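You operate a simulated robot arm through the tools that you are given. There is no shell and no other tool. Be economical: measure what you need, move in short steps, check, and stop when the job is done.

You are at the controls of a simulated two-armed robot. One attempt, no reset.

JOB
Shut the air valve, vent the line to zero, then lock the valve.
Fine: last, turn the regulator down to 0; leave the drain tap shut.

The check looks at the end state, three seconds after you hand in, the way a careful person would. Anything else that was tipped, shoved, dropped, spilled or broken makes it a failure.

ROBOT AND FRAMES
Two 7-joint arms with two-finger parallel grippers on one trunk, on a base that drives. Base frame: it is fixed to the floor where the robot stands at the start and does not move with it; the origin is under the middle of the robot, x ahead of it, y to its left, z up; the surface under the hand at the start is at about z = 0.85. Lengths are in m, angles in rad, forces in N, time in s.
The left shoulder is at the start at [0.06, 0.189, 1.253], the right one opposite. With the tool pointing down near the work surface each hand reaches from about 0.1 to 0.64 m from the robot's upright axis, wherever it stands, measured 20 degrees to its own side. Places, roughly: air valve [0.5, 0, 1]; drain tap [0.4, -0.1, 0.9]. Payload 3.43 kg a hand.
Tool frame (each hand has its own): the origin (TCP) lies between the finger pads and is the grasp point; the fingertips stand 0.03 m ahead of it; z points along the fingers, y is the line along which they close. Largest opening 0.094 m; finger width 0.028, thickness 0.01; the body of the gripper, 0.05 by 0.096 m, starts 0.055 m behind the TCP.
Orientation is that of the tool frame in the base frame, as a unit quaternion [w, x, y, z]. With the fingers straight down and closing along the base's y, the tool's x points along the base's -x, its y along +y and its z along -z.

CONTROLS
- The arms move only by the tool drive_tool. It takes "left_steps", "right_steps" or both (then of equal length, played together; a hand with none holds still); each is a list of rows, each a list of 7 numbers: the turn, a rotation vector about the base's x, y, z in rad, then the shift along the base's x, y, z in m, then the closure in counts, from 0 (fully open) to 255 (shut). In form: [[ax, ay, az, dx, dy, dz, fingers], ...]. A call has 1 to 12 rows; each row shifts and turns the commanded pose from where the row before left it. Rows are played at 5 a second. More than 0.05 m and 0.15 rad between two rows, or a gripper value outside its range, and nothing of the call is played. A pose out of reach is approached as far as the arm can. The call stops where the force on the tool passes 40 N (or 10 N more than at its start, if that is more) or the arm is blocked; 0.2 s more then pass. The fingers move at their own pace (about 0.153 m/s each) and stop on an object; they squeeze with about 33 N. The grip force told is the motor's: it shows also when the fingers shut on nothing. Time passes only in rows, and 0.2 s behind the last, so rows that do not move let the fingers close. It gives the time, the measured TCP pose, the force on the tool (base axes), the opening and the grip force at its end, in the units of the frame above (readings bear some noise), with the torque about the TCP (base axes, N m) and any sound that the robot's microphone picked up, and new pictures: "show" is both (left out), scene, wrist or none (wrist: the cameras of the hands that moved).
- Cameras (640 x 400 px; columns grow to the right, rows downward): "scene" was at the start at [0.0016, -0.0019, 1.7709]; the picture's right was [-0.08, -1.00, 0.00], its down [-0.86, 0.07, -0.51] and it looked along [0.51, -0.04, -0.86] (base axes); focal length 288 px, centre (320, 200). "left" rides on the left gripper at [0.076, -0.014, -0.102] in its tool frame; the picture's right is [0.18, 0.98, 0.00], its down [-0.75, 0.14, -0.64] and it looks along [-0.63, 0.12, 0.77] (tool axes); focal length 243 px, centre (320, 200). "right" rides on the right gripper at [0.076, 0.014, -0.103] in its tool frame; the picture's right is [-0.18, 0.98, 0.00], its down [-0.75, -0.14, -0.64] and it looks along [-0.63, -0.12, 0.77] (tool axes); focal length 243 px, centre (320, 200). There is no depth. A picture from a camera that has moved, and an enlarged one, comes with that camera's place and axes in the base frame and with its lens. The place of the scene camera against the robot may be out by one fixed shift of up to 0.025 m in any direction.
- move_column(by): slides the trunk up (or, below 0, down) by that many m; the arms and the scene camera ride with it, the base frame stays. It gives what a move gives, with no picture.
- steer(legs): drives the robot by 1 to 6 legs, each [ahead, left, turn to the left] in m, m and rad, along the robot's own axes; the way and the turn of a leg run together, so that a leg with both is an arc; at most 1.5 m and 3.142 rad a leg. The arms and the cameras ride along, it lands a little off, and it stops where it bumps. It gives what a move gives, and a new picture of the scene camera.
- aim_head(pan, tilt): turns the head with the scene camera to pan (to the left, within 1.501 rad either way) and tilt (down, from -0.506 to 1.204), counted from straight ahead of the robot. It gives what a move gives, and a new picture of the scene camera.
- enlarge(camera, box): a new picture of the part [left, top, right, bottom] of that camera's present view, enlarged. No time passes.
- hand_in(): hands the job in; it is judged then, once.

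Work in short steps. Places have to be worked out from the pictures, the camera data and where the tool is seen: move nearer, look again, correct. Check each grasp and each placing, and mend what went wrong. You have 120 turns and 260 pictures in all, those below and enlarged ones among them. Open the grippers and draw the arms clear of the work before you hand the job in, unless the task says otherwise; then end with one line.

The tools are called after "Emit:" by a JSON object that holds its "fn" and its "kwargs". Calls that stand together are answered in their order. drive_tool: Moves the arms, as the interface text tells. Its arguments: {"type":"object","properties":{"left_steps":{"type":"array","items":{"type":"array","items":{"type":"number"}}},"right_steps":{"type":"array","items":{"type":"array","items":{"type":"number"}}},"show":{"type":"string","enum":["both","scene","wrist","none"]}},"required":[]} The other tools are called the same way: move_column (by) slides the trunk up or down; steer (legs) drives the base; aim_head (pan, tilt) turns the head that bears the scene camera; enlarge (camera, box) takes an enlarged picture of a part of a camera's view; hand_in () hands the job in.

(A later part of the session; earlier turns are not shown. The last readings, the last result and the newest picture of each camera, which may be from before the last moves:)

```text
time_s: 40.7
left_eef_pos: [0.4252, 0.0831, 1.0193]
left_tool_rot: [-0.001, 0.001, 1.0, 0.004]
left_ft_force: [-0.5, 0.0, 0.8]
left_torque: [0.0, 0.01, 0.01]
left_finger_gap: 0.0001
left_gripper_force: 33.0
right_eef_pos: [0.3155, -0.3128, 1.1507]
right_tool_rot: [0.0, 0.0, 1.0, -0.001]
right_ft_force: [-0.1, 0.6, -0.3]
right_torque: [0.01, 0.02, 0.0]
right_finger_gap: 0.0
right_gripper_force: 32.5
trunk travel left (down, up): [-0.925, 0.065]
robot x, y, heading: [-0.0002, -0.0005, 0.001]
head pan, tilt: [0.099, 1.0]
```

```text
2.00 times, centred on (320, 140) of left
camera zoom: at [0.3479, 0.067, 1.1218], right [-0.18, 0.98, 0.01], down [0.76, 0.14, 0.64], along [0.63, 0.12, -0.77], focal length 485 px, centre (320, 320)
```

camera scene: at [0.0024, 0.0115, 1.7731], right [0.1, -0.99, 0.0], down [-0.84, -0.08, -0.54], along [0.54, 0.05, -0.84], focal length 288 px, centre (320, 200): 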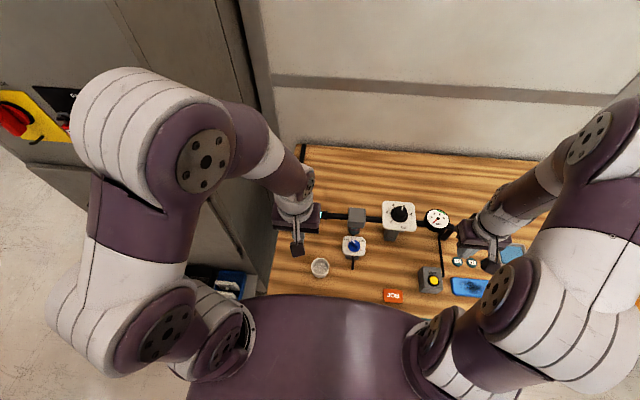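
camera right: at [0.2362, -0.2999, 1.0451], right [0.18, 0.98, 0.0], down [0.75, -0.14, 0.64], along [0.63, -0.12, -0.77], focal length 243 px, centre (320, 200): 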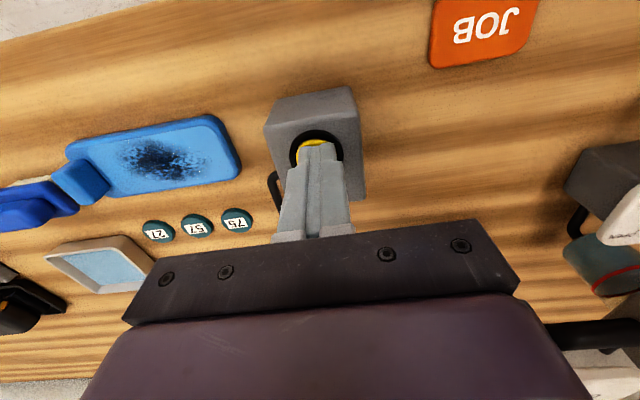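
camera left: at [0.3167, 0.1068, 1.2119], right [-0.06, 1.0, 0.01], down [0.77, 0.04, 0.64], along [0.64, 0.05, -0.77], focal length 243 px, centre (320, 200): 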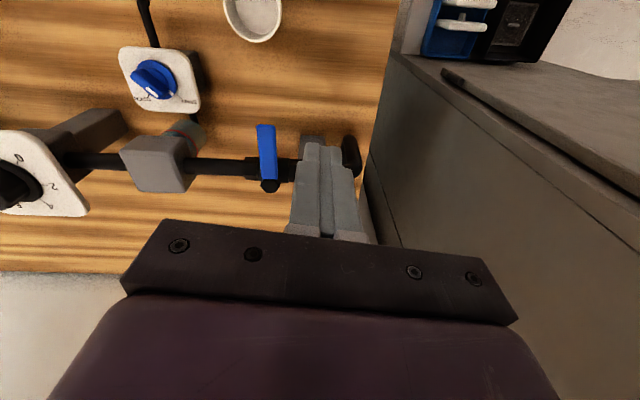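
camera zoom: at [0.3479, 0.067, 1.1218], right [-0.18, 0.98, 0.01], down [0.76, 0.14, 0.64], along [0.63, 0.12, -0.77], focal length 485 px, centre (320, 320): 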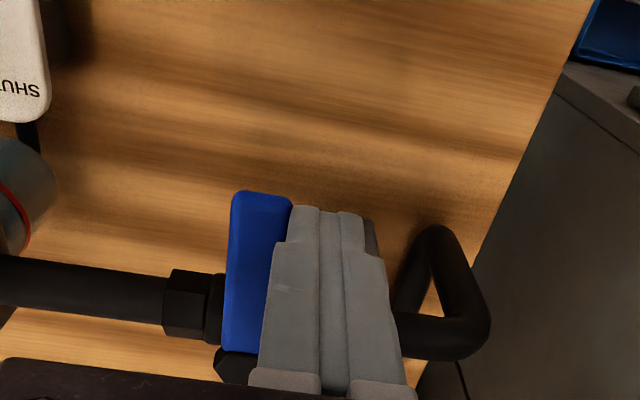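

Emit:
{"fn": "drive_tool", "kwargs": {"left_steps": [[0, 0, 0, 0, -0.003, 0, 255], [0, 0, 0, 0, -0.003, 0, 255], [0, 0, 0, 0, 0, 0, 255]], "show": "none"}}

Emit:
{"fn": "enlarge", "kwargs": {"camera": "left", "box": [200, 40, 440, 240]}}

```text
time_s: 41.5
left_eef_pos: [0.425, 0.0778, 1.0183]
left_tool_rot: [-0.001, 0.0, 1.0, 0.003]
left_ft_force: [-1.8, 2.0, -0.7]
left_torque: [0.03, 0.05, -0.01]
left_finger_gap: 0.0004
left_gripper_force: 32.9
right_eef_pos: [0.3141, -0.3132, 1.1505]
right_tool_rot: [-0.001, 0.0, 1.0, 0.0]
right_ft_force: [0.2, 0.1, -0.6]
right_torque: [0.04, 0.01, 0.01]
right_finger_gap: 0.0003
right_gripper_force: 33.0
trunk travel left (down, up): [-0.925, 0.065]
robot x, y, heading: [-0.0013, 0.0004, 0.005]
head pan, tilt: [0.099, 1.0]
```

```text
2.00 times, centred on (320, 140) of left
camera zoom: at [0.3475, 0.0619, 1.1218], right [-0.18, 0.98, 0.01], down [0.76, 0.14, 0.64], along [0.63, 0.12, -0.77], focal length 485 px, centre (320, 320)
```

zoom: 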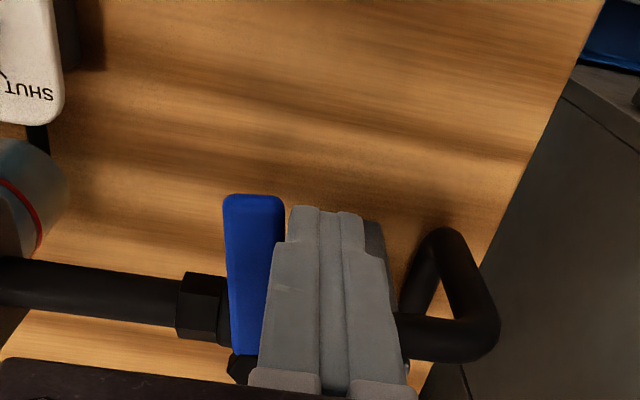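

The lever gives a bit at 2 N. I push a few mm more to see if it's play or truly free.

Emit:
{"fn": "drive_tool", "kwargs": {"left_steps": [[0, 0, 0, 0, -0.003, 0, 255], [0, 0, 0, 0, -0.003, 0, 255], [0, 0, 0, 0, 0, 0, 255]], "show": "none"}}

Emit:
{"fn": "enlarge", "kwargs": {"camera": "left", "box": [200, 40, 440, 240]}}

```text
time_s: 42.3
left_eef_pos: [0.4254, 0.0701, 1.0184]
left_tool_rot: [-0.001, 0.001, 1.0, 0.004]
left_ft_force: [-1.8, 1.7, 0.5]
left_torque: [0.06, 0.04, 0.02]
left_finger_gap: 0.0002
left_gripper_force: 32.3
right_eef_pos: [0.3144, -0.3135, 1.1488]
right_tool_rot: [0.0, 0.001, 1.0, 0.0]
right_ft_force: [-0.1, -0.1, 1.1]
right_torque: [-0.01, 0.02, 0.02]
right_finger_gap: 0.0
right_gripper_force: 32.9
trunk travel left (down, up): [-0.925, 0.065]
robot x, y, heading: [0.0029, -0.0032, -0.001]
head pan, tilt: [0.099, 1.0]
```

```text
2.00 times, centred on (320, 140) of left
camera zoom: at [0.3476, 0.0555, 1.1218], right [-0.18, 0.98, 0.01], down [0.76, 0.14, 0.64], along [0.63, 0.12, -0.77], focal length 485 px, centre (320, 320)
```

zoom: 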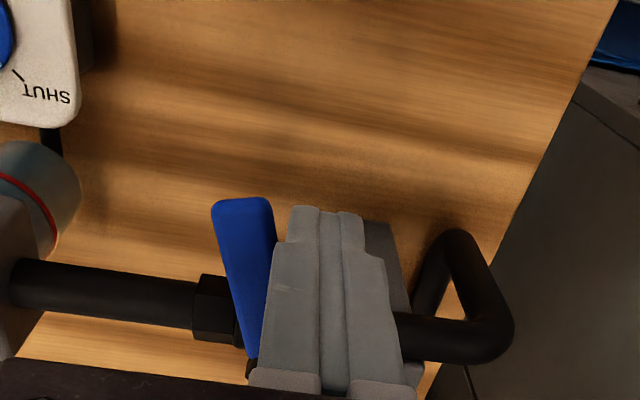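

Free, so knob-up doesn't lock. I go over the lever and shut it fully again from the -y side.

Emit:
{"fn": "drive_tool", "kwargs": {"left_steps": [[0, 0, 0, 0, 0.005, 0, 255], [0, 0, 0, 0, 0, 0.045, 255], [0, 0, 0, 0, -0.03, 0.01, 255], [0, 0, 0, 0, -0.035, -0.01, 255], [0, 0, 0, 0, 0, -0.045, 255], [0, 0, 0, 0, 0.015, 0, 255], [0, 0, 0, 0, 0.015, 0, 255], [0, 0, 0, 0, 0.004, 0, 255], [0, 0, 0, 0, 0.003, 0, 255]], "show": "none"}}

Emit:
{"fn": "enlarge", "kwargs": {"camera": "left", "box": [200, 40, 440, 240]}}

```text
time_s: 44.3
left_eef_pos: [0.4251, 0.0451, 1.0198]
left_tool_rot: [-0.001, 0.002, 1.0, 0.003]
left_ft_force: [-3.2, -10.1, -2.8]
left_torque: [-0.29, 0.03, 0.05]
left_finger_gap: 0.0
left_gripper_force: 33.3
right_eef_pos: [0.3146, -0.3164, 1.1507]
right_tool_rot: [0.0, 0.0, 1.0, 0.001]
right_ft_force: [-0.5, 0.4, 0.2]
right_torque: [0.0, 0.02, -0.04]
right_finger_gap: 0.0
right_gripper_force: 32.9
trunk travel left (down, up): [-0.925, 0.065]
robot x, y, heading: [0.0029, -0.0024, -0.002]
head pan, tilt: [0.099, 1.0]
```

```text
2.00 times, centred on (320, 140) of left
camera zoom: at [0.3478, 0.03, 1.122], right [-0.18, 0.98, 0.01], down [0.76, 0.13, 0.64], along [0.63, 0.12, -0.77], focal length 485 px, centre (320, 320)
```

zoom: 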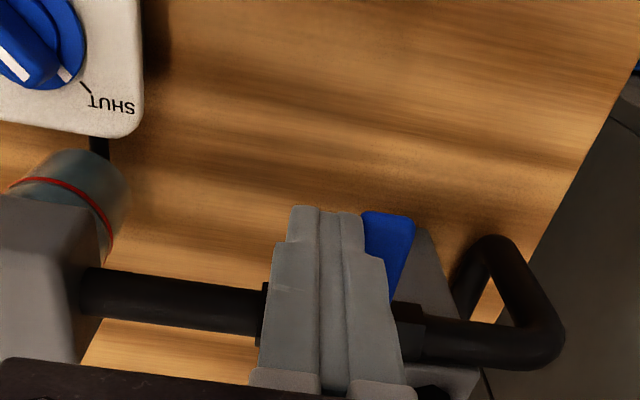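

At the stop again. I back off and retreat to view the knob.

Emit:
{"fn": "drive_tool", "kwargs": {"left_steps": [[0, 0, 0, 0, -0.01, 0, 255], [0, 0, 0, -0.02, 0, 0.045, 255], [0, 0, 0, -0.02, 0.03, 0.02, 130], [0, 0, 0, -0.025, 0.03, 0.03, 130], [0, 0, 0, -0.02, 0.02, 0.03, 106]], "show": "none"}}

Emit:
{"fn": "enlarge", "kwargs": {"camera": "left", "box": [230, 120, 390, 240]}}

Emit:
{"fn": "enlarge", "kwargs": {"camera": "scene", "box": [270, 150, 350, 230]}}

```text
time_s: 45.5
left_eef_pos: [0.3372, 0.1167, 1.1442]
left_tool_rot: [0.0, 0.001, 1.0, 0.003]
left_ft_force: [-0.3, -0.1, 0.5]
left_torque: [-0.01, -0.03, -0.01]
left_finger_gap: 0.055
left_gripper_force: 0.0
right_eef_pos: [0.3126, -0.3129, 1.1503]
right_tool_rot: [0.001, -0.001, 1.0, -0.001]
right_ft_force: [-0.1, 0.6, 0.0]
right_torque: [0.0, -0.05, -0.01]
right_finger_gap: 0.0
right_gripper_force: 33.0
trunk travel left (down, up): [-0.925, 0.065]
robot x, y, heading: [0.0, 0.0002, -0.003]
head pan, tilt: [0.099, 1.0]
```

```text
3.33 times, centred on (310, 180) of left
camera zoom: at [0.2605, 0.1023, 1.2467], right [-0.18, 0.98, 0.01], down [0.75, 0.14, 0.64], along [0.63, 0.12, -0.77], focal length 809 px, centre (353, 267)
```

zoom: 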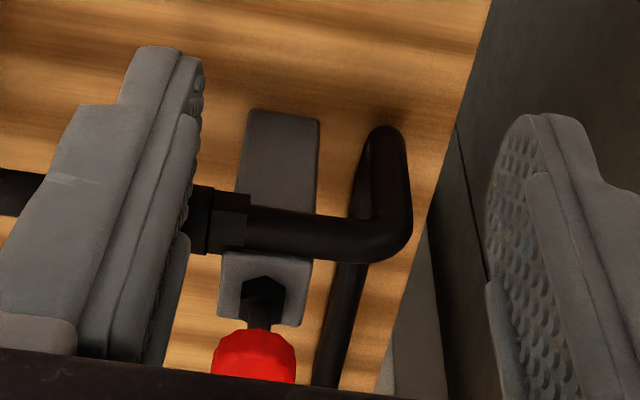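

```text
5.00 times, centred on (310, 190) of scene
camera zoom: at [0.0006, 0.0103, 1.7732], right [0.1, -0.99, 0.0], down [-0.84, -0.08, -0.54], along [0.54, 0.05, -0.84], focal length 1437 px, centre (370, 250)
```

zoom: 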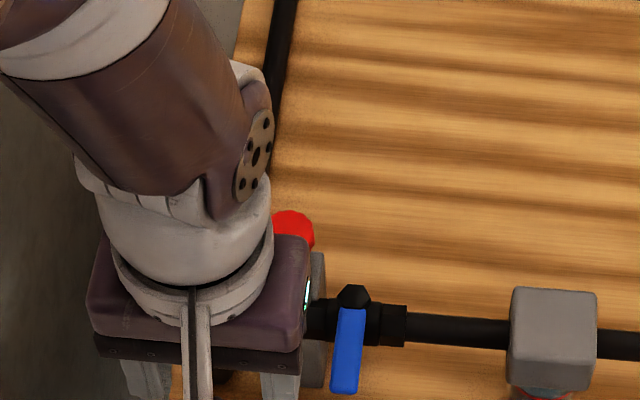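

I move the left hand to the earlier comparison pose (0.338, 0.062, 1.161).

Emit:
{"fn": "drive_tool", "kwargs": {"left_steps": [[0, 0, 0, 0, -0.028, 0.008, 0], [0, 0, 0, 0, -0.027, 0.008, 0], [0, 0, 0, 0, 0, 0, 0]], "show": "none"}}

Emit:
{"fn": "enlarge", "kwargs": {"camera": "left", "box": [230, 140, 390, 240]}}

```text
time_s: 46.3
left_eef_pos: [0.3414, 0.0628, 1.159]
left_tool_rot: [-0.002, 0.0, 1.0, 0.004]
left_ft_force: [0.8, 0.3, 0.5]
left_torque: [0.0, -0.04, 0.02]
left_finger_gap: 0.0942
left_gripper_force: 0.0
right_eef_pos: [0.3158, -0.313, 1.1506]
right_tool_rot: [0.001, 0.0, 1.0, 0.001]
right_ft_force: [-0.5, 0.4, 0.4]
right_torque: [0.02, -0.03, 0.05]
right_finger_gap: 0.0
right_gripper_force: 32.7
trunk travel left (down, up): [-0.925, 0.065]
robot x, y, heading: [-0.0005, -0.0007, -0.001]
head pan, tilt: [0.099, 1.0]
```

```text
4.00 times, centred on (310, 190) of left
camera zoom: at [0.2633, 0.0476, 1.2628], right [-0.18, 0.98, 0.01], down [0.76, 0.14, 0.64], along [0.63, 0.12, -0.77], focal length 970 px, centre (360, 240)
```

zoom: 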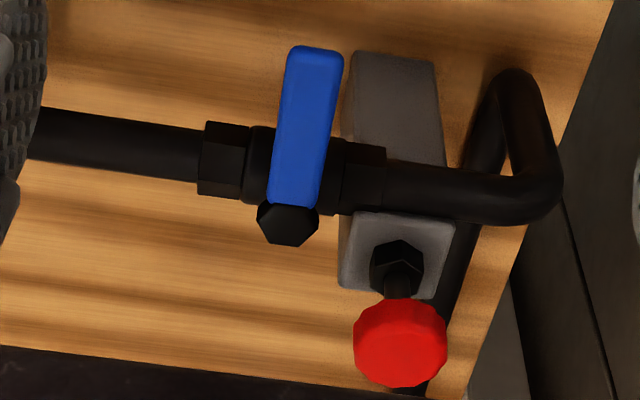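

The knob is now exactly where it was at the start: so my first press actually did push it down 10 mm (locked), and I later pulled it back up. Check the gauge after the lever test, then press again.

Emit:
{"fn": "enlarge", "kwargs": {"camera": "scene", "box": [380, 180, 460, 240]}}

Emit:
{"fn": "drive_tool", "kwargs": {"left_steps": [[0, 0, 0, 0.04, 0.012, -0.015, 255], [0, 0, 0, 0.04, 0.012, -0.015, 255], [0, 0, 0, 0.04, 0.012, -0.015, 255], [0, 0, 0, 0.042, 0.011, -0.014, 255], [0, 0, 0, 0, 0, 0, 255]], "show": "none"}}

Emit:
{"fn": "enlarge", "kwargs": {"camera": "left", "box": [230, 80, 430, 240]}}

```text
6.67 times, centred on (420, 210) of scene
camera zoom: at [0.0043, 0.0117, 1.7732], right [0.1, -0.99, 0.0], down [-0.84, -0.08, -0.54], along [0.54, 0.05, -0.84], focal length 1916 px, centre (-347, 133)
```

zoom: 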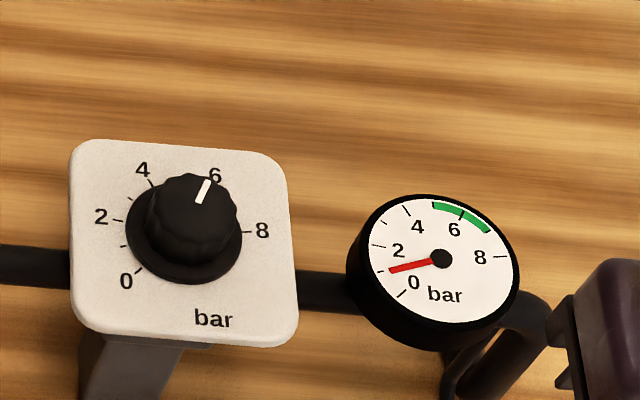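

```text
time_s: 47.5
left_eef_pos: [0.5026, 0.1088, 1.1016]
left_tool_rot: [-0.001, 0.001, 1.0, 0.003]
left_ft_force: [-0.5, -0.5, 0.2]
left_torque: [-0.03, 0.0, -0.01]
left_finger_gap: 0.0
left_gripper_force: 33.4
right_eef_pos: [0.3148, -0.3138, 1.1502]
right_tool_rot: [0.0, 0.0, 1.0, 0.0]
right_ft_force: [-0.5, -0.2, 0.6]
right_torque: [-0.01, 0.0, -0.02]
right_finger_gap: 0.0001
right_gripper_force: 33.0
trunk travel left (down, up): [-0.925, 0.065]
robot x, y, heading: [-0.0012, -0.0, -0.001]
head pan, tilt: [0.099, 1.0]
```

```text
2.50 times, centred on (330, 160) of left
camera zoom: at [0.4253, 0.0945, 1.2046], right [-0.18, 0.98, 0.01], down [0.76, 0.14, 0.64], along [0.63, 0.12, -0.77], focal length 606 px, centre (295, 300)
```

zoom: 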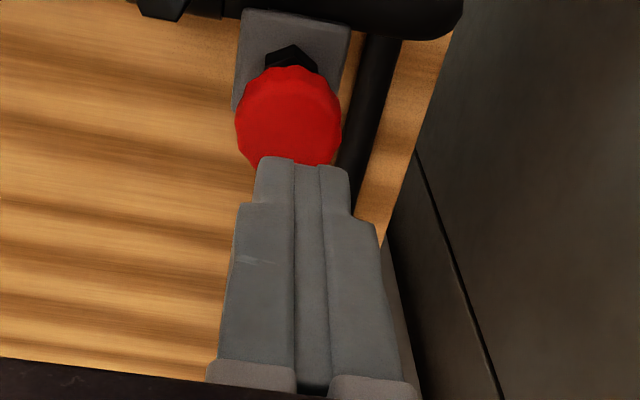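

The lever test let ~1 bar back in. I vent again before locking: right hand presses the button and holds.

Emit:
{"fn": "drive_tool", "kwargs": {"right_steps": [[0, 0, 0, -0.001, 0, -0.045, 255], [0, 0, 0, 0, 0, -0.045, 255], [0, 0, 0, 0, 0, -0.045, 255], [0, 0, 0, 0, 0, -0.045, 255], [0, 0, 0, 0, 0, -0.022, 255], [0, 0, 0, 0, 0, -0.008, 255], [0, 0, 0, 0, 0, 0, 255], [0, 0, 0, 0, 0, 0, 255], [0, 0, 0, 0, 0, 0, 255], [0, 0, 0, 0, 0, 0, 255], [0, 0, 0, 0, 0, 0, 255], [0, 0, 0, 0, 0, 0, 255]], "show": "none"}}

Emit:
{"fn": "drive_tool", "kwargs": {"right_steps": [[0, 0, 0, 0, 0, 0, 255], [0, 0, 0, 0, 0, 0, 255], [0, 0, 0, 0, 0, 0, 255], [0, 0, 0, 0, 0, 0, 255], [0, 0, 0, 0, 0, 0, 255], [0, 0, 0, 0, 0, 0, 255], [0, 0, 0, 0, 0, 0, 255], [0, 0, 0, 0, 0, 0, 255], [0, 0, 0, 0, 0, 0, 255], [0, 0, 0, 0, 0, 0, 255]], "show": "none"}}

Emit:
{"fn": "enlarge", "kwargs": {"camera": "scene", "box": [380, 180, 460, 240]}}

```text
time_s: 50.1
left_eef_pos: [0.5028, 0.1096, 1.1011]
left_tool_rot: [-0.002, 0.001, 1.0, 0.004]
left_ft_force: [-0.4, -0.6, 0.0]
left_torque: [0.02, 0.02, -0.01]
left_finger_gap: 0.0002
left_gripper_force: 33.0
right_eef_pos: [0.3137, -0.3143, 0.9401]
right_tool_rot: [0.0, 0.0, 1.0, 0.0]
right_ft_force: [1.2, -0.9, 3.5]
right_torque: [-0.06, -0.04, 0.01]
right_finger_gap: 0.0
right_gripper_force: 32.9
trunk travel left (down, up): [-0.925, 0.065]
robot x, y, heading: [-0.0049, -0.0004, 0.001]
head pan, tilt: [0.099, 1.0]
heard: click
```

```text
time_s: 52.3
left_eef_pos: [0.5027, 0.1101, 1.1018]
left_tool_rot: [-0.002, 0.001, 1.0, 0.004]
left_ft_force: [-0.3, 0.2, -0.6]
left_torque: [0.02, -0.03, 0.01]
left_finger_gap: 0.0001
left_gripper_force: 33.3
right_eef_pos: [0.3148, -0.3139, 0.9406]
right_tool_rot: [0.0, 0.0, 1.0, 0.0]
right_ft_force: [0.8, -1.0, 3.1]
right_torque: [-0.03, -0.02, -0.03]
right_finger_gap: 0.0001
right_gripper_force: 32.7
trunk travel left (down, up): [-0.925, 0.065]
robot x, y, heading: [0.0039, -0.0005, -0.002]
head pan, tilt: [0.099, 1.0]
```

```text
6.67 times, centred on (420, 210) of scene
camera zoom: at [0.0037, 0.0108, 1.7732], right [0.1, -0.99, 0.0], down [-0.84, -0.08, -0.54], along [0.54, 0.05, -0.84], focal length 1916 px, centre (-347, 133)
```

zoom: 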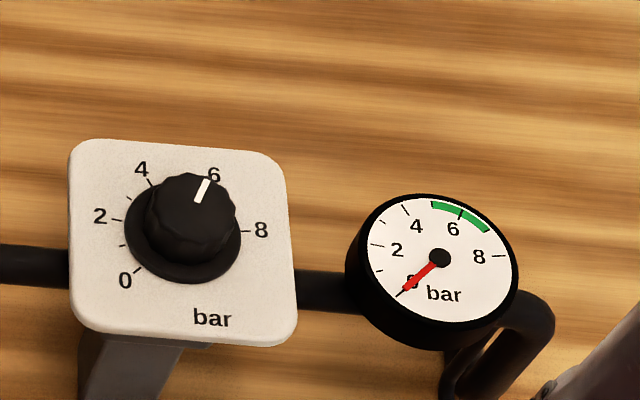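

Zero again. I release the vent and press the plunger down.

Emit:
{"fn": "drive_tool", "kwargs": {"right_steps": [[0, 0, 0, 0, 0, 0.03, 255], [0, 0, 0, 0, 0, 0.045, 255], [0, 0, 0, 0, 0, 0.045, 255], [0, 0, 0, 0, 0, 0.045, 255], [0, 0, 0, 0, 0, 0.045, 255]], "show": "none"}}

Emit:
{"fn": "drive_tool", "kwargs": {"left_steps": [[0, 0, 0, 0, 0, -0.03, 255], [0, 0, 0, 0, 0, -0.008, 255], [0, 0, 0, 0, 0, -0.006, 255], [0, 0, 0, 0, 0, -0.005, 255], [0, 0, 0, 0, 0, -0.004, 255], [0, 0, 0, 0, 0, -0.003, 255]], "show": "none"}}

Emit:
{"fn": "drive_tool", "kwargs": {"left_steps": [[0, 0, 0, 0, 0, 0.03, 255], [0, 0, 0, -0.02, -0.01, 0.035, 255], [0, 0, 0, -0.045, -0.01, 0.01, 255], [0, 0, 0, -0.045, -0.01, 0.01, 255], [0, 0, 0, -0.045, -0.01, 0.01, 0], [0, 0, 0, -0.006, -0.005, 0.01, 0], [0, 0, 0, 0, 0, 0, 0]], "show": "none"}}

Emit:
{"fn": "enlarge", "kwargs": {"camera": "left", "box": [230, 140, 390, 240]}}

Emit:
{"fn": "enlarge", "kwargs": {"camera": "scene", "box": [260, 150, 480, 300]}}

```text
time_s: 53.5
left_eef_pos: [0.5013, 0.11, 1.1033]
left_tool_rot: [0.0, 0.001, 1.0, 0.004]
left_ft_force: [0.1, -1.1, -0.3]
left_torque: [-0.03, -0.05, 0.03]
left_finger_gap: 0.0
left_gripper_force: 32.7
right_eef_pos: [0.3132, -0.315, 1.1512]
right_tool_rot: [0.0, 0.001, 1.0, 0.0]
right_ft_force: [0.9, 0.0, -0.3]
right_torque: [0.03, 0.0, 0.03]
right_finger_gap: 0.0
right_gripper_force: 33.7
trunk travel left (down, up): [-0.925, 0.065]
robot x, y, heading: [-0.0004, 0.0005, 0.002]
head pan, tilt: [0.099, 1.0]
```

```text
time_s: 54.9
left_eef_pos: [0.503, 0.1095, 1.0491]
left_tool_rot: [0.002, 0.002, 1.0, 0.003]
left_ft_force: [1.5, 5.8, 31.5]
left_torque: [0.06, 0.37, -0.14]
left_finger_gap: 0.0002
left_gripper_force: 33.3
right_eef_pos: [0.3115, -0.3143, 1.151]
right_tool_rot: [0.0, 0.001, 1.0, 0.0]
right_ft_force: [0.7, -0.3, -0.3]
right_torque: [-0.03, -0.03, 0.01]
right_finger_gap: 0.0002
right_gripper_force: 33.3
trunk travel left (down, up): [-0.925, 0.065]
robot x, y, heading: [0.0005, 0.0016, -0.0]
head pan, tilt: [0.099, 1.0]
```

```text
time_s: 56.5
left_eef_pos: [0.3415, 0.0642, 1.1501]
left_tool_rot: [-0.002, 0.001, 1.0, 0.003]
left_ft_force: [-0.4, 0.1, 0.0]
left_torque: [-0.01, 0.05, -0.01]
left_finger_gap: 0.0943
left_gripper_force: 0.0
right_eef_pos: [0.3155, -0.3148, 1.1493]
right_tool_rot: [0.0, 0.0, 1.0, 0.0]
right_ft_force: [0.5, -0.5, 0.8]
right_torque: [0.01, 0.0, -0.01]
right_finger_gap: 0.0
right_gripper_force: 33.5
trunk travel left (down, up): [-0.925, 0.065]
robot x, y, heading: [-0.0, 0.0002, 0.005]
head pan, tilt: [0.099, 1.0]
```

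```text
4.00 times, centred on (310, 190) of left
camera zoom: at [0.2647, 0.0493, 1.2532], right [-0.18, 0.98, 0.01], down [0.76, 0.14, 0.64], along [0.63, 0.12, -0.77], focal length 970 px, centre (360, 240)
```

zoom: 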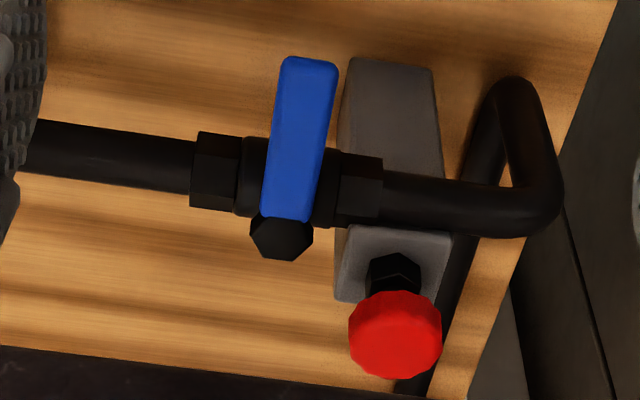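

```text
2.67 times, centred on (370, 225) of scene
camera zoom: at [0.0048, 0.0107, 1.7732], right [0.1, -0.99, 0.0], down [-0.84, -0.08, -0.54], along [0.54, 0.05, -0.84], focal length 767 px, centre (187, 133)
```

zoom: 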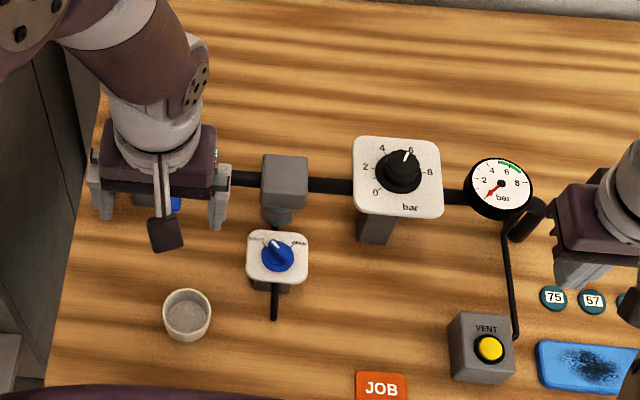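

The knob now sits down near the nut and stays. I verify with a tiny lever test from the +y side.

Emit:
{"fn": "drive_tool", "kwargs": {"left_steps": [[0, 0, 0, 0.03, 0.018, 0, 255], [0, 0, 0, 0.035, 0.018, -0.01, 255], [0, 0, 0, 0.018, 0, -0.04, 255], [0, 0, 0, 0, 0, -0.045, 255], [0, 0, 0, 0, 0, -0.036, 255], [0, 0, 0, 0, -0.012, 0, 255], [0, 0, 0, 0, -0.005, 0, 255], [0, 0, 0, 0, -0.003, 0, 255]], "show": "none"}}

Emit:
{"fn": "enlarge", "kwargs": {"camera": "left", "box": [200, 40, 440, 240]}}

```text
time_s: 58.3
left_eef_pos: [0.4239, 0.0827, 1.0194]
left_tool_rot: [-0.001, 0.001, 1.0, 0.003]
left_ft_force: [-1.0, 6.8, 3.2]
left_torque: [0.1, -0.04, 0.09]
left_finger_gap: 0.0002
left_gripper_force: 33.3
right_eef_pos: [0.3132, -0.3137, 1.1511]
right_tool_rot: [0.0, -0.001, 1.0, -0.001]
right_ft_force: [-0.7, 0.4, 0.3]
right_torque: [0.04, 0.0, 0.01]
right_finger_gap: 0.0002
right_gripper_force: 33.1
trunk travel left (down, up): [-0.925, 0.065]
robot x, y, heading: [-0.0003, 0.0032, -0.004]
head pan, tilt: [0.099, 1.0]
```

```text
2.00 times, centred on (320, 140) of left
camera zoom: at [0.3468, 0.0669, 1.1221], right [-0.18, 0.98, 0.01], down [0.76, 0.14, 0.64], along [0.63, 0.12, -0.77], focal length 485 px, centre (320, 320)
```

zoom: 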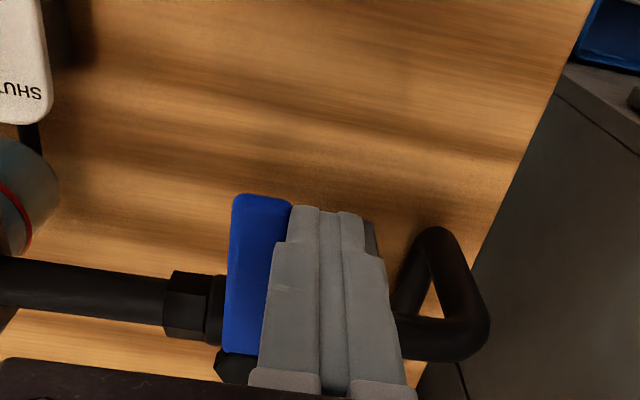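

The lever holds at 6.8 N: locked. I retract the left hand and bring the right over toward the regulator to measure its knob.

Emit:
{"fn": "drive_tool", "kwargs": {"left_steps": [[0, 0, 0, 0, 0.015, 0, 255], [0, 0, 0, -0.01, 0, 0.04, 255], [0, 0, 0, -0.03, 0.02, 0.03, 255], [0, 0, 0, -0.03, 0.03, 0.02, 255], [0, 0, 0, -0.02, 0.03, 0.02, 0]], "right_steps": [[0, 0, 0, 0.02, 0.03, 0.01, 0], [0, 0, 0, 0.02, 0.03, 0.0, 0], [0, 0, 0, 0.01, 0.03, 0.0, 0], [0, 0, 0, 0, 0.02, 0.0, 0], [0, 0, 0, 0, 0, 0, 0]], "show": "wrist"}}

Emit:
{"fn": "enlarge", "kwargs": {"camera": "right", "box": [230, 90, 430, 240]}}

Emit:
{"fn": "enlarge", "kwargs": {"camera": "scene", "box": [260, 150, 480, 300]}}

```text
time_s: 59.5
left_eef_pos: [0.3321, 0.1762, 1.1301]
left_tool_rot: [-0.001, 0.001, 1.0, 0.004]
left_ft_force: [-0.4, 0.7, 0.4]
left_torque: [-0.01, -0.01, -0.01]
left_finger_gap: 0.0938
left_gripper_force: 0.1
right_eef_pos: [0.3646, -0.2025, 1.1595]
right_tool_rot: [0.0, 0.0, 1.0, -0.001]
right_ft_force: [-0.2, -0.2, -0.3]
right_torque: [-0.03, 0.0, -0.01]
right_finger_gap: 0.0939
right_gripper_force: 0.0
trunk travel left (down, up): [-0.925, 0.065]
robot x, y, heading: [-0.0014, -0.0009, 0.002]
head pan, tilt: [0.099, 1.0]
camera right: at [0.2868, -0.1892, 1.2639], right [0.18, 0.98, 0.0], down [0.75, -0.14, 0.64], along [0.63, -0.12, -0.77], focal length 243 px, centre (320, 200)
camera left: at [0.2541, 0.1614, 1.2316], right [-0.18, 0.98, 0.01], down [0.76, 0.14, 0.64], along [0.63, 0.12, -0.77], focal length 243 px, centre (320, 200)
```

right: 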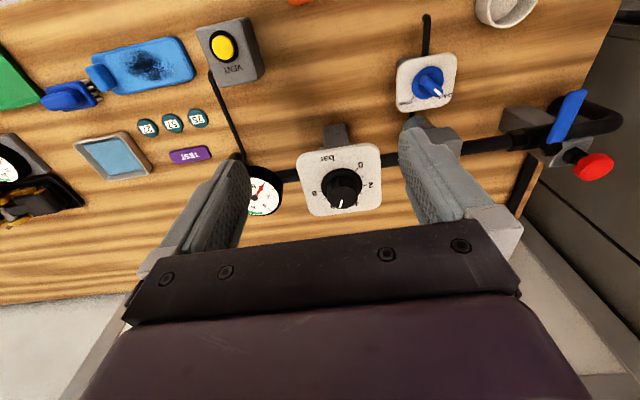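
left: 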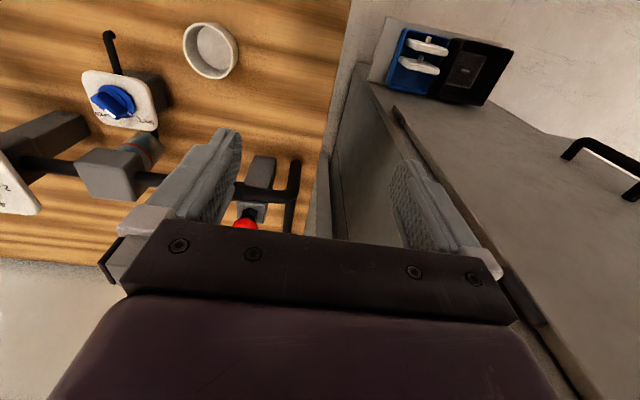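

```text
2.67 times, centred on (330, 165) of right
camera zoom: at [0.2868, -0.1892, 1.2639], right [0.18, 0.98, 0.0], down [0.75, -0.14, 0.64], along [0.63, -0.12, -0.77], focal length 647 px, centre (293, 293)
```

zoom: 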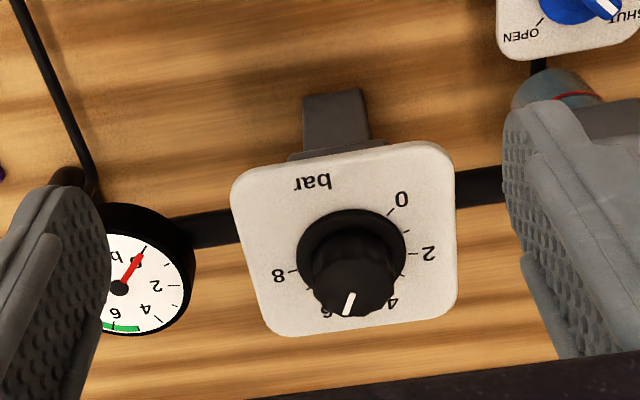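

```text
2.67 times, centred on (370, 225) of scene
camera zoom: at [0.0022, 0.0117, 1.7731], right [0.1, -0.99, 0.0], down [-0.84, -0.08, -0.54], along [0.54, 0.05, -0.84], focal length 767 px, centre (187, 133)
```

zoom: 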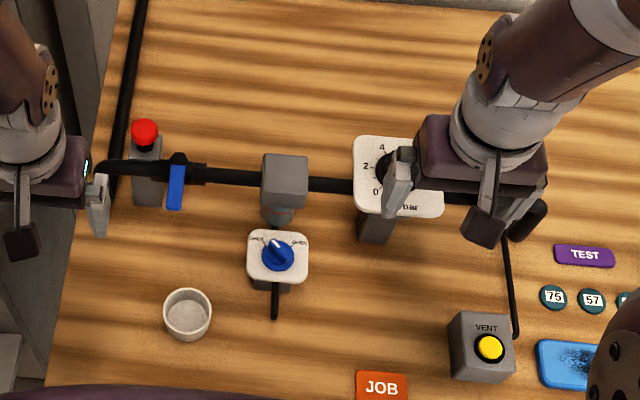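

The plate is about horizontal: knob centre ≈(0.480,-0.197), plate z≈1.0, knob top ≈1.03, ~0.04 wide; 6→0 is about 156° counter-clockwise. I move the right hand above it while yawing to -1.36.

Emit:
{"fn": "drive_tool", "kwargs": {"right_steps": [[0, 0, -0.136, 0.03, 0.002, 0, 79], [0, 0, -0.136, 0.03, 0.002, 0, 79], [0, 0, -0.136, 0.03, 0.002, 0, 79], [0, 0, -0.136, 0.025, 0, -0.02, 79], [0, 0, -0.136, 0, 0, -0.02, 79], [0, 0, -0.136, 0, 0, -0.02, 79], [0, 0, -0.136, 0, 0, 0, 79], [0, 0, -0.136, 0, 0, 0, 79], [0, 0, -0.136, 0, 0, 0, 79], [0, 0, -0.136, 0, 0, 0, 79]], "show": "wrist"}}

Emit:
{"fn": "enlarge", "kwargs": {"camera": "right", "box": [220, 80, 420, 240]}}

Emit:
{"fn": "enlarge", "kwargs": {"camera": "scene", "box": [320, 150, 480, 260]}}

```text
time_s: 61.7
left_eef_pos: [0.3332, 0.1762, 1.1284]
left_tool_rot: [-0.002, 0.001, 1.0, 0.003]
left_ft_force: [-0.3, -0.3, -0.3]
left_torque: [0.0, 0.03, -0.02]
left_finger_gap: 0.0941
left_gripper_force: 0.1
right_eef_pos: [0.4788, -0.1987, 1.1002]
right_tool_rot: [0.0, 0.629, 0.777, 0.0]
right_ft_force: [-0.3, -0.3, 0.3]
right_torque: [0.0, 0.04, 0.0]
right_finger_gap: 0.065
right_gripper_force: 0.0
trunk travel left (down, up): [-0.925, 0.065]
robot x, y, heading: [0.0015, -0.0003, -0.0]
head pan, tilt: [0.099, 1.0]
camera right: at [0.4763, -0.1206, 1.2033], right [1.0, 0.02, 0.0], down [0.02, -0.77, 0.64], along [0.02, -0.64, -0.77], focal length 243 px, centre (320, 200)
```

right: 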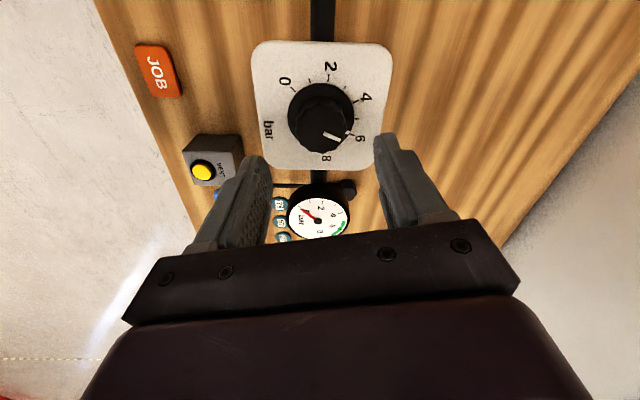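

```text
2.50 times, centred on (320, 160) of right
camera zoom: at [0.4763, -0.1206, 1.2033], right [1.0, 0.02, 0.0], down [0.02, -0.77, 0.64], along [0.02, -0.64, -0.77], focal length 606 px, centre (320, 300)
```

zoom: 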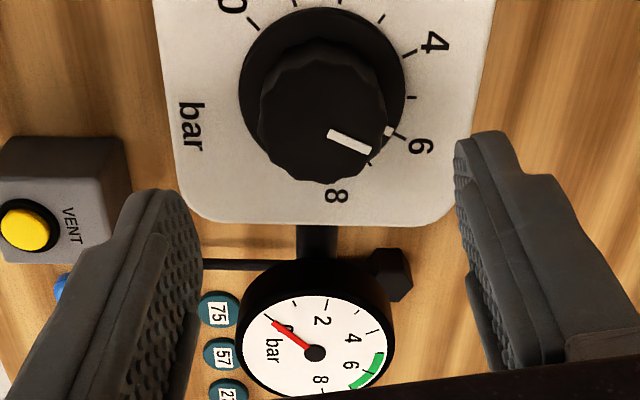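

```text
3.64 times, centred on (400, 205) of scene
camera zoom: at [0.004, 0.0107, 1.7732], right [0.1, -0.99, 0.0], down [-0.84, -0.08, -0.54], along [0.54, 0.05, -0.84], focal length 1045 px, centre (29, 182)
```

zoom: 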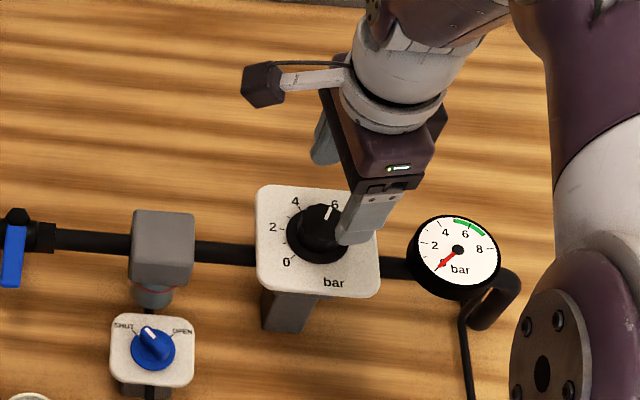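

Knob centre confirmed at (0.480,-0.197), top 1.029. I centre, descend to z 1.041 and grip.

Emit:
{"fn": "drive_tool", "kwargs": {"right_steps": [[0, 0, 0, 0.001, 0.002, -0.03, 79], [0, 0, 0, 0, 0, -0.02, 79], [0, 0, 0, 0, 0, -0.009, 79], [0, 0, 0, 0, 0, 0, 255], [0, 0, 0, 0, 0, 0, 255]], "show": "none"}}

Emit:
{"fn": "enlarge", "kwargs": {"camera": "right", "box": [220, 80, 420, 240]}}

```text
time_s: 62.9
left_eef_pos: [0.3332, 0.1758, 1.1291]
left_tool_rot: [0.0, 0.001, 1.0, 0.004]
left_ft_force: [-0.3, 0.1, 0.0]
left_torque: [-0.02, 0.04, 0.03]
left_finger_gap: 0.0939
left_gripper_force: 0.1
right_eef_pos: [0.4795, -0.1949, 1.0412]
right_tool_rot: [0.0, 0.629, 0.778, 0.0]
right_ft_force: [-0.2, -0.2, 3.0]
right_torque: [0.15, -0.14, -0.02]
right_finger_gap: 0.053
right_gripper_force: 45.2
trunk travel left (down, up): [-0.925, 0.065]
robot x, y, heading: [0.0032, -0.0024, -0.002]
head pan, tilt: [0.099, 1.0]
```

```text
2.50 times, centred on (320, 160) of right
camera zoom: at [0.4764, -0.1183, 1.1446], right [1.0, 0.03, 0.0], down [0.02, -0.77, 0.64], along [0.02, -0.64, -0.77], focal length 606 px, centre (320, 300)
```

zoom: 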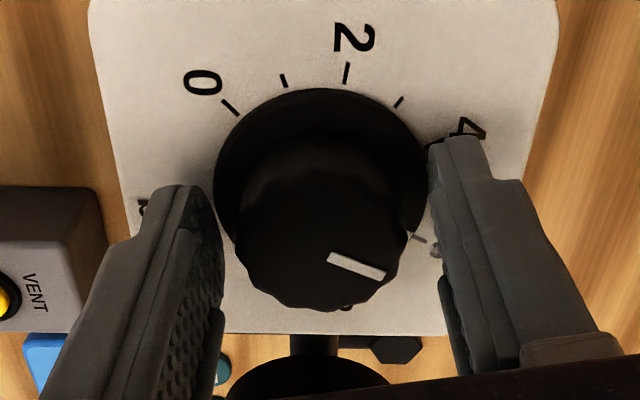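

The fingers closed on the skirt (0.053), which carries the index mark, so it should turn along. I try a small counter-clockwise turn.

Emit:
{"fn": "drive_tool", "kwargs": {"right_steps": [[0, 0, 0.1, 0, 0, 0, 255], [0, 0, 0.1, 0, 0, 0, 255], [0, 0, 0.1, 0, 0, 0, 255]], "show": "none"}}

Emit:
{"fn": "enlarge", "kwargs": {"camera": "right", "box": [220, 80, 420, 240]}}

```text
time_s: 63.7
left_eef_pos: [0.3316, 0.1767, 1.1282]
left_tool_rot: [-0.001, 0.002, 1.0, 0.003]
left_ft_force: [-0.3, -0.5, 0.0]
left_torque: [-0.01, -0.01, 0.03]
left_finger_gap: 0.0938
left_gripper_force: 0.1
right_eef_pos: [0.479, -0.1953, 1.0407]
right_tool_rot: [0.001, 0.504, 0.864, 0.0]
right_ft_force: [-1.1, 1.4, 0.5]
right_torque: [0.42, -0.69, -0.02]
right_finger_gap: 0.0531
right_gripper_force: 44.4
trunk travel left (down, up): [-0.925, 0.065]
robot x, y, heading: [0.0003, 0.0008, -0.0]
head pan, tilt: [0.099, 1.0]
```

```text
2.50 times, centred on (320, 160) of right
camera zoom: at [0.4534, -0.1225, 1.1446], right [0.95, 0.32, 0.0], down [0.25, -0.73, 0.64], along [0.21, -0.61, -0.77], focal length 606 px, centre (320, 300)
```

zoom: 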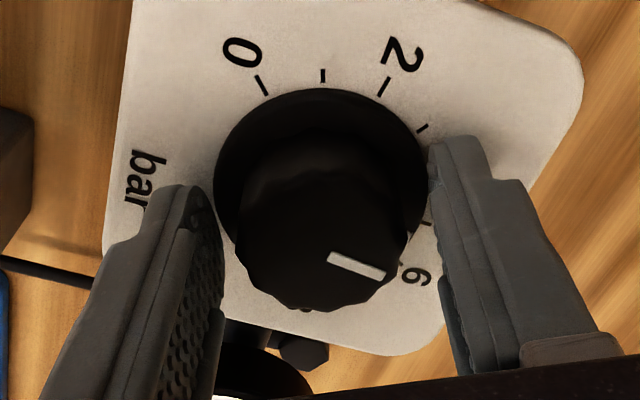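

It turns with the hand and little torque. I continue.

Emit:
{"fn": "drive_tool", "kwargs": {"right_steps": [[0, 0, 0.14, 0, 0, 0, 255], [0, 0, 0.14, 0, 0, 0, 255], [0, 0, 0.14, 0, 0, 0, 255], [0, 0, 0.14, 0, 0, 0, 255], [0, 0, 0.14, 0, 0, 0, 255], [0, 0, 0.14, 0, 0, 0, 255], [0, 0, 0.14, 0, 0, 0, 255], [0, 0, 0.14, 0, 0, 0, 255], [0, 0, 0.14, 0, 0, 0, 255], [0, 0, 0.14, 0, 0, 0, 255], [0, 0, 0.14, 0, 0, 0, 255]], "show": "none"}}

Emit:
{"fn": "enlarge", "kwargs": {"camera": "right", "box": [220, 80, 420, 240]}}

```text
time_s: 66.1
left_eef_pos: [0.3312, 0.1749, 1.1284]
left_tool_rot: [-0.001, 0.001, 1.0, 0.004]
left_ft_force: [-0.4, -0.4, 0.6]
left_torque: [-0.01, -0.02, 0.0]
left_finger_gap: 0.0941
left_gripper_force: 0.1
right_eef_pos: [0.4797, -0.1954, 1.0422]
right_tool_rot: [0.0, -0.239, 0.971, 0.0]
right_ft_force: [-3.8, -5.0, 1.4]
right_torque: [-0.4, 0.9, 0.01]
right_finger_gap: 0.0531
right_gripper_force: 44.7
trunk travel left (down, up): [-0.925, 0.065]
robot x, y, heading: [-0.0018, -0.0015, -0.004]
head pan, tilt: [0.099, 1.0]
```

```text
2.50 times, centred on (320, 160) of right
camera zoom: at [0.4039, -0.2197, 1.1446], right [-0.29, 0.96, 0.0], down [0.73, 0.22, 0.64], along [0.61, 0.19, -0.77], focal length 606 px, centre (320, 300)
```

zoom: 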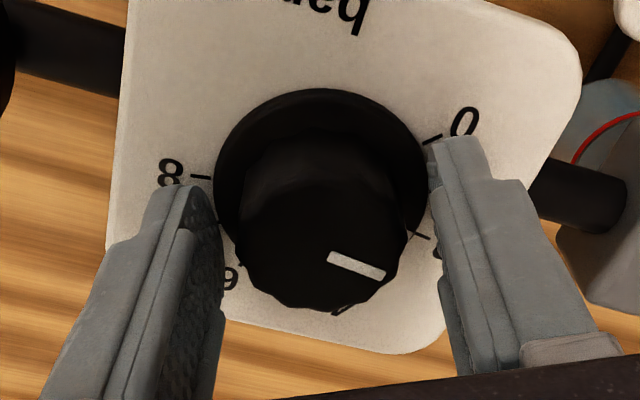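

It's now between 2 and 0, at yaw +0.48. I continue in two parts until the stop.

Emit:
{"fn": "drive_tool", "kwargs": {"right_steps": [[0, 0, 0.14, 0, 0, 0, 255], [0, 0, 0.14, 0, 0, 0, 255], [0, 0, 0.14, 0, 0, 0, 255], [0, 0, 0.14, 0, 0, 0, 255], [0, 0, 0.1, 0, 0, 0, 255]], "show": "none"}}

Emit:
{"fn": "enlarge", "kwargs": {"camera": "right", "box": [220, 80, 420, 240]}}

```text
time_s: 67.3
left_eef_pos: [0.3314, 0.175, 1.1292]
left_tool_rot: [-0.001, 0.001, 1.0, 0.004]
left_ft_force: [-0.2, -0.1, 0.6]
left_torque: [0.03, -0.01, -0.02]
left_finger_gap: 0.0939
left_gripper_force: 0.0
right_eef_pos: [0.4803, -0.197, 1.0419]
right_tool_rot: [0.0, -0.541, 0.841, 0.001]
right_ft_force: [-2.2, -8.2, 4.3]
right_torque: [-0.32, 0.83, -0.05]
right_finger_gap: 0.0529
right_gripper_force: 45.0
trunk travel left (down, up): [-0.925, 0.065]
robot x, y, heading: [0.0013, 0.0004, 0.001]
head pan, tilt: [0.099, 1.0]
```

```text
2.50 times, centred on (320, 160) of right
camera zoom: at [0.4336, -0.2607, 1.1444], right [-0.82, 0.58, 0.0], down [0.44, 0.63, 0.64], along [0.37, 0.53, -0.77], focal length 606 px, centre (320, 300)
```

zoom: 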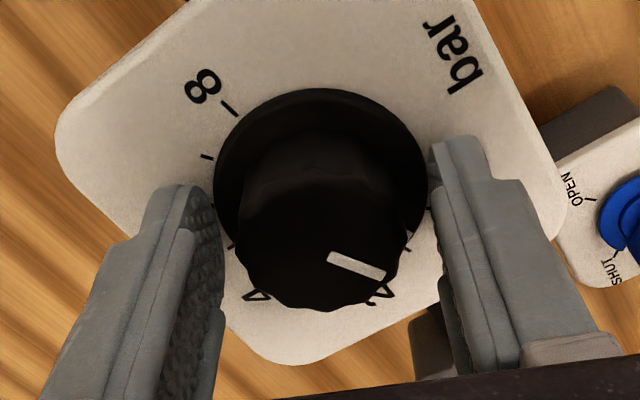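

About 0.23 rad remain. Small steps to the stop.

Emit:
{"fn": "drive_tool", "kwargs": {"right_steps": [[0, 0, 0.08, 0, 0, 0, 255], [0, 0, 0.08, 0, 0, 0, 255], [0, 0, 0.06, 0, 0, 0, 255], [0, 0, 0, 0, 0, 0, 255]], "show": "none"}}

Emit:
{"fn": "enlarge", "kwargs": {"camera": "right", "box": [220, 80, 420, 240]}}

Emit:
{"fn": "enlarge", "kwargs": {"camera": "scene", "box": [370, 180, 450, 240]}}

```text
time_s: 68.3
left_eef_pos: [0.3312, 0.1754, 1.129]
left_tool_rot: [-0.001, 0.001, 1.0, 0.004]
left_ft_force: [-0.3, -0.8, 0.3]
left_torque: [0.01, 0.04, -0.02]
left_finger_gap: 0.0941
left_gripper_force: 0.1
right_eef_pos: [0.4792, -0.1971, 1.0409]
right_tool_rot: [0.001, -0.629, 0.777, -0.001]
right_ft_force: [-2.5, -7.4, 8.4]
right_torque: [-0.11, 0.37, 0.02]
right_finger_gap: 0.053
right_gripper_force: 45.0
trunk travel left (down, up): [-0.925, 0.065]
robot x, y, heading: [-0.0015, 0.0004, -0.0]
head pan, tilt: [0.099, 1.0]
```

```text
2.50 times, centred on (320, 160) of right
camera zoom: at [0.4485, -0.2689, 1.1444], right [-0.92, 0.38, 0.0], down [0.29, 0.71, 0.64], along [0.25, 0.59, -0.77], focal length 606 px, centre (320, 300)
```

zoom: 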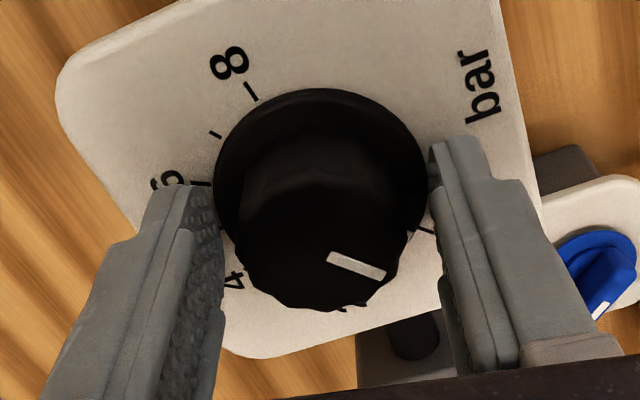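

```text
6.67 times, centred on (410, 210) of scene
camera zoom: at [0.0021, 0.0092, 1.7732], right [0.1, -0.99, 0.0], down [-0.84, -0.08, -0.54], along [0.54, 0.05, -0.84], focal length 1916 px, centre (-280, 133)
```

zoom: 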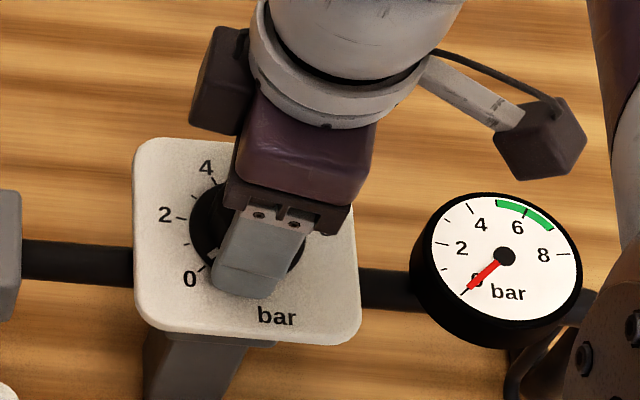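

The skirt mark looks close to the 0 tick with no stop torque. I turn a little further, feeling for the stop.

Emit:
{"fn": "drive_tool", "kwargs": {"right_steps": [[0, 0, 0.04, 0, 0, 0, 255], [0, 0, 0.04, 0, 0, 0, 255], [0, 0, 0, 0, 0, 0, 255]], "show": "none"}}

Emit:
{"fn": "enlarge", "kwargs": {"camera": "right", "box": [320, 120, 400, 190]}}

```text
time_s: 69.1
left_eef_pos: [0.333, 0.1762, 1.1288]
left_tool_rot: [-0.001, 0.002, 1.0, 0.004]
left_ft_force: [-0.2, -0.7, 0.3]
left_torque: [0.0, -0.01, -0.01]
left_finger_gap: 0.0941
left_gripper_force: 0.0
right_eef_pos: [0.48, -0.1961, 1.0401]
right_tool_rot: [0.0, -0.659, 0.752, -0.001]
right_ft_force: [0.0, -3.4, 7.3]
right_torque: [0.27, 0.11, -1.55]
right_finger_gap: 0.053
right_gripper_force: 45.3
trunk travel left (down, up): [-0.925, 0.065]
robot x, y, heading: [0.002, 0.0009, -0.002]
head pan, tilt: [0.099, 1.0]
```

```text
5.71 times, centred on (360, 155) of right
camera zoom: at [0.4544, -0.2702, 1.1444], right [-0.95, 0.31, 0.0], down [0.24, 0.73, 0.64], along [0.2, 0.61, -0.77], focal length 1386 px, centre (91, 457)
```

zoom: 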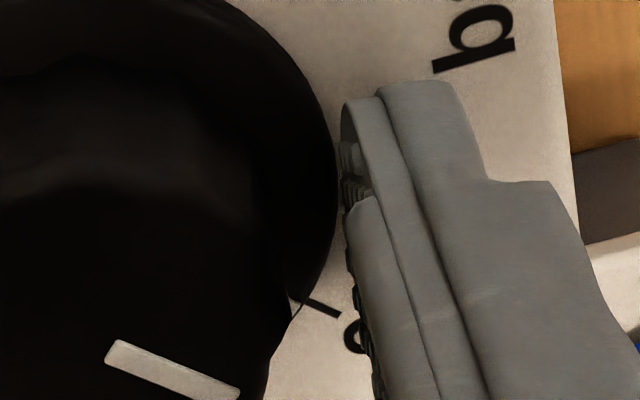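

The stop is felt (-1.55 Nm). I back the turn slightly, open, and rise clear, then check.

Emit:
{"fn": "drive_tool", "kwargs": {"right_steps": [[0, 0, 0, 0, 0, 0, 79], [0, 0, 0, 0, 0, 0, 79], [0, 0, 0, 0, 0, 0.02, 79], [0, 0, 0, 0, 0, 0.04, 79], [0, 0, 0, -0.02, -0.03, 0.03, 79], [0, 0, 0, -0.03, -0.03, 0.02, 0], [0, 0, 0, -0.03, -0.03, 0, 0]], "show": "none"}}

Emit:
{"fn": "enlarge", "kwargs": {"camera": "scene", "box": [370, 180, 450, 240]}}

Emit:
{"fn": "enlarge", "kwargs": {"camera": "scene", "box": [260, 150, 480, 300]}}

```text
time_s: 70.7
left_eef_pos: [0.3311, 0.1744, 1.1282]
left_tool_rot: [-0.002, -0.001, 1.0, 0.003]
left_ft_force: [-0.9, 0.3, 1.1]
left_torque: [-0.02, -0.01, 0.01]
left_finger_gap: 0.0937
left_gripper_force: 0.1
right_eef_pos: [0.3973, -0.2853, 1.1523]
right_tool_rot: [0.0, -0.66, 0.752, 0.0]
right_ft_force: [-0.2, 0.0, -0.7]
right_torque: [0.04, -0.02, -0.03]
right_finger_gap: 0.0943
right_gripper_force: 0.1
trunk travel left (down, up): [-0.925, 0.065]
robot x, y, heading: [0.0042, -0.002, 0.003]
head pan, tilt: [0.099, 1.0]
```

```text
6.67 times, centred on (410, 210) of scene
camera zoom: at [0.0024, 0.0099, 1.7732], right [0.1, -0.99, 0.0], down [-0.84, -0.08, -0.54], along [0.54, 0.05, -0.84], focal length 1916 px, centre (-280, 133)
```

zoom: 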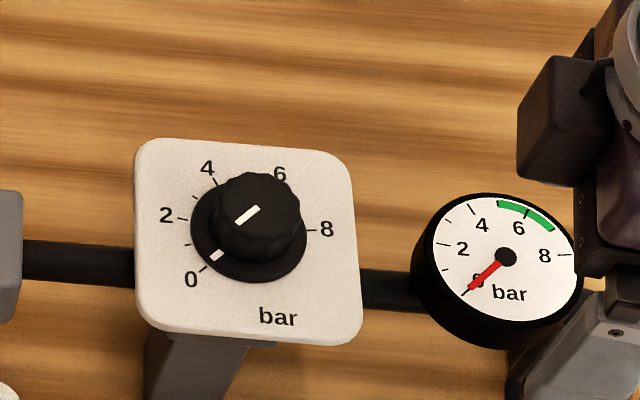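

```text
2.67 times, centred on (370, 225) of scene
camera zoom: at [0.0024, 0.0099, 1.7732], right [0.1, -0.99, 0.0], down [-0.84, -0.08, -0.54], along [0.54, 0.05, -0.84], focal length 767 px, centre (187, 133)
```

zoom: 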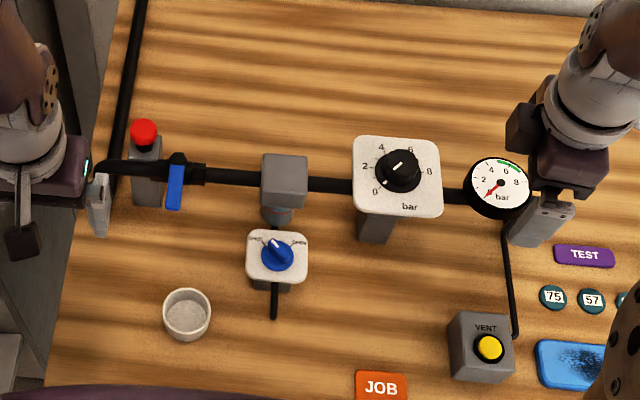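

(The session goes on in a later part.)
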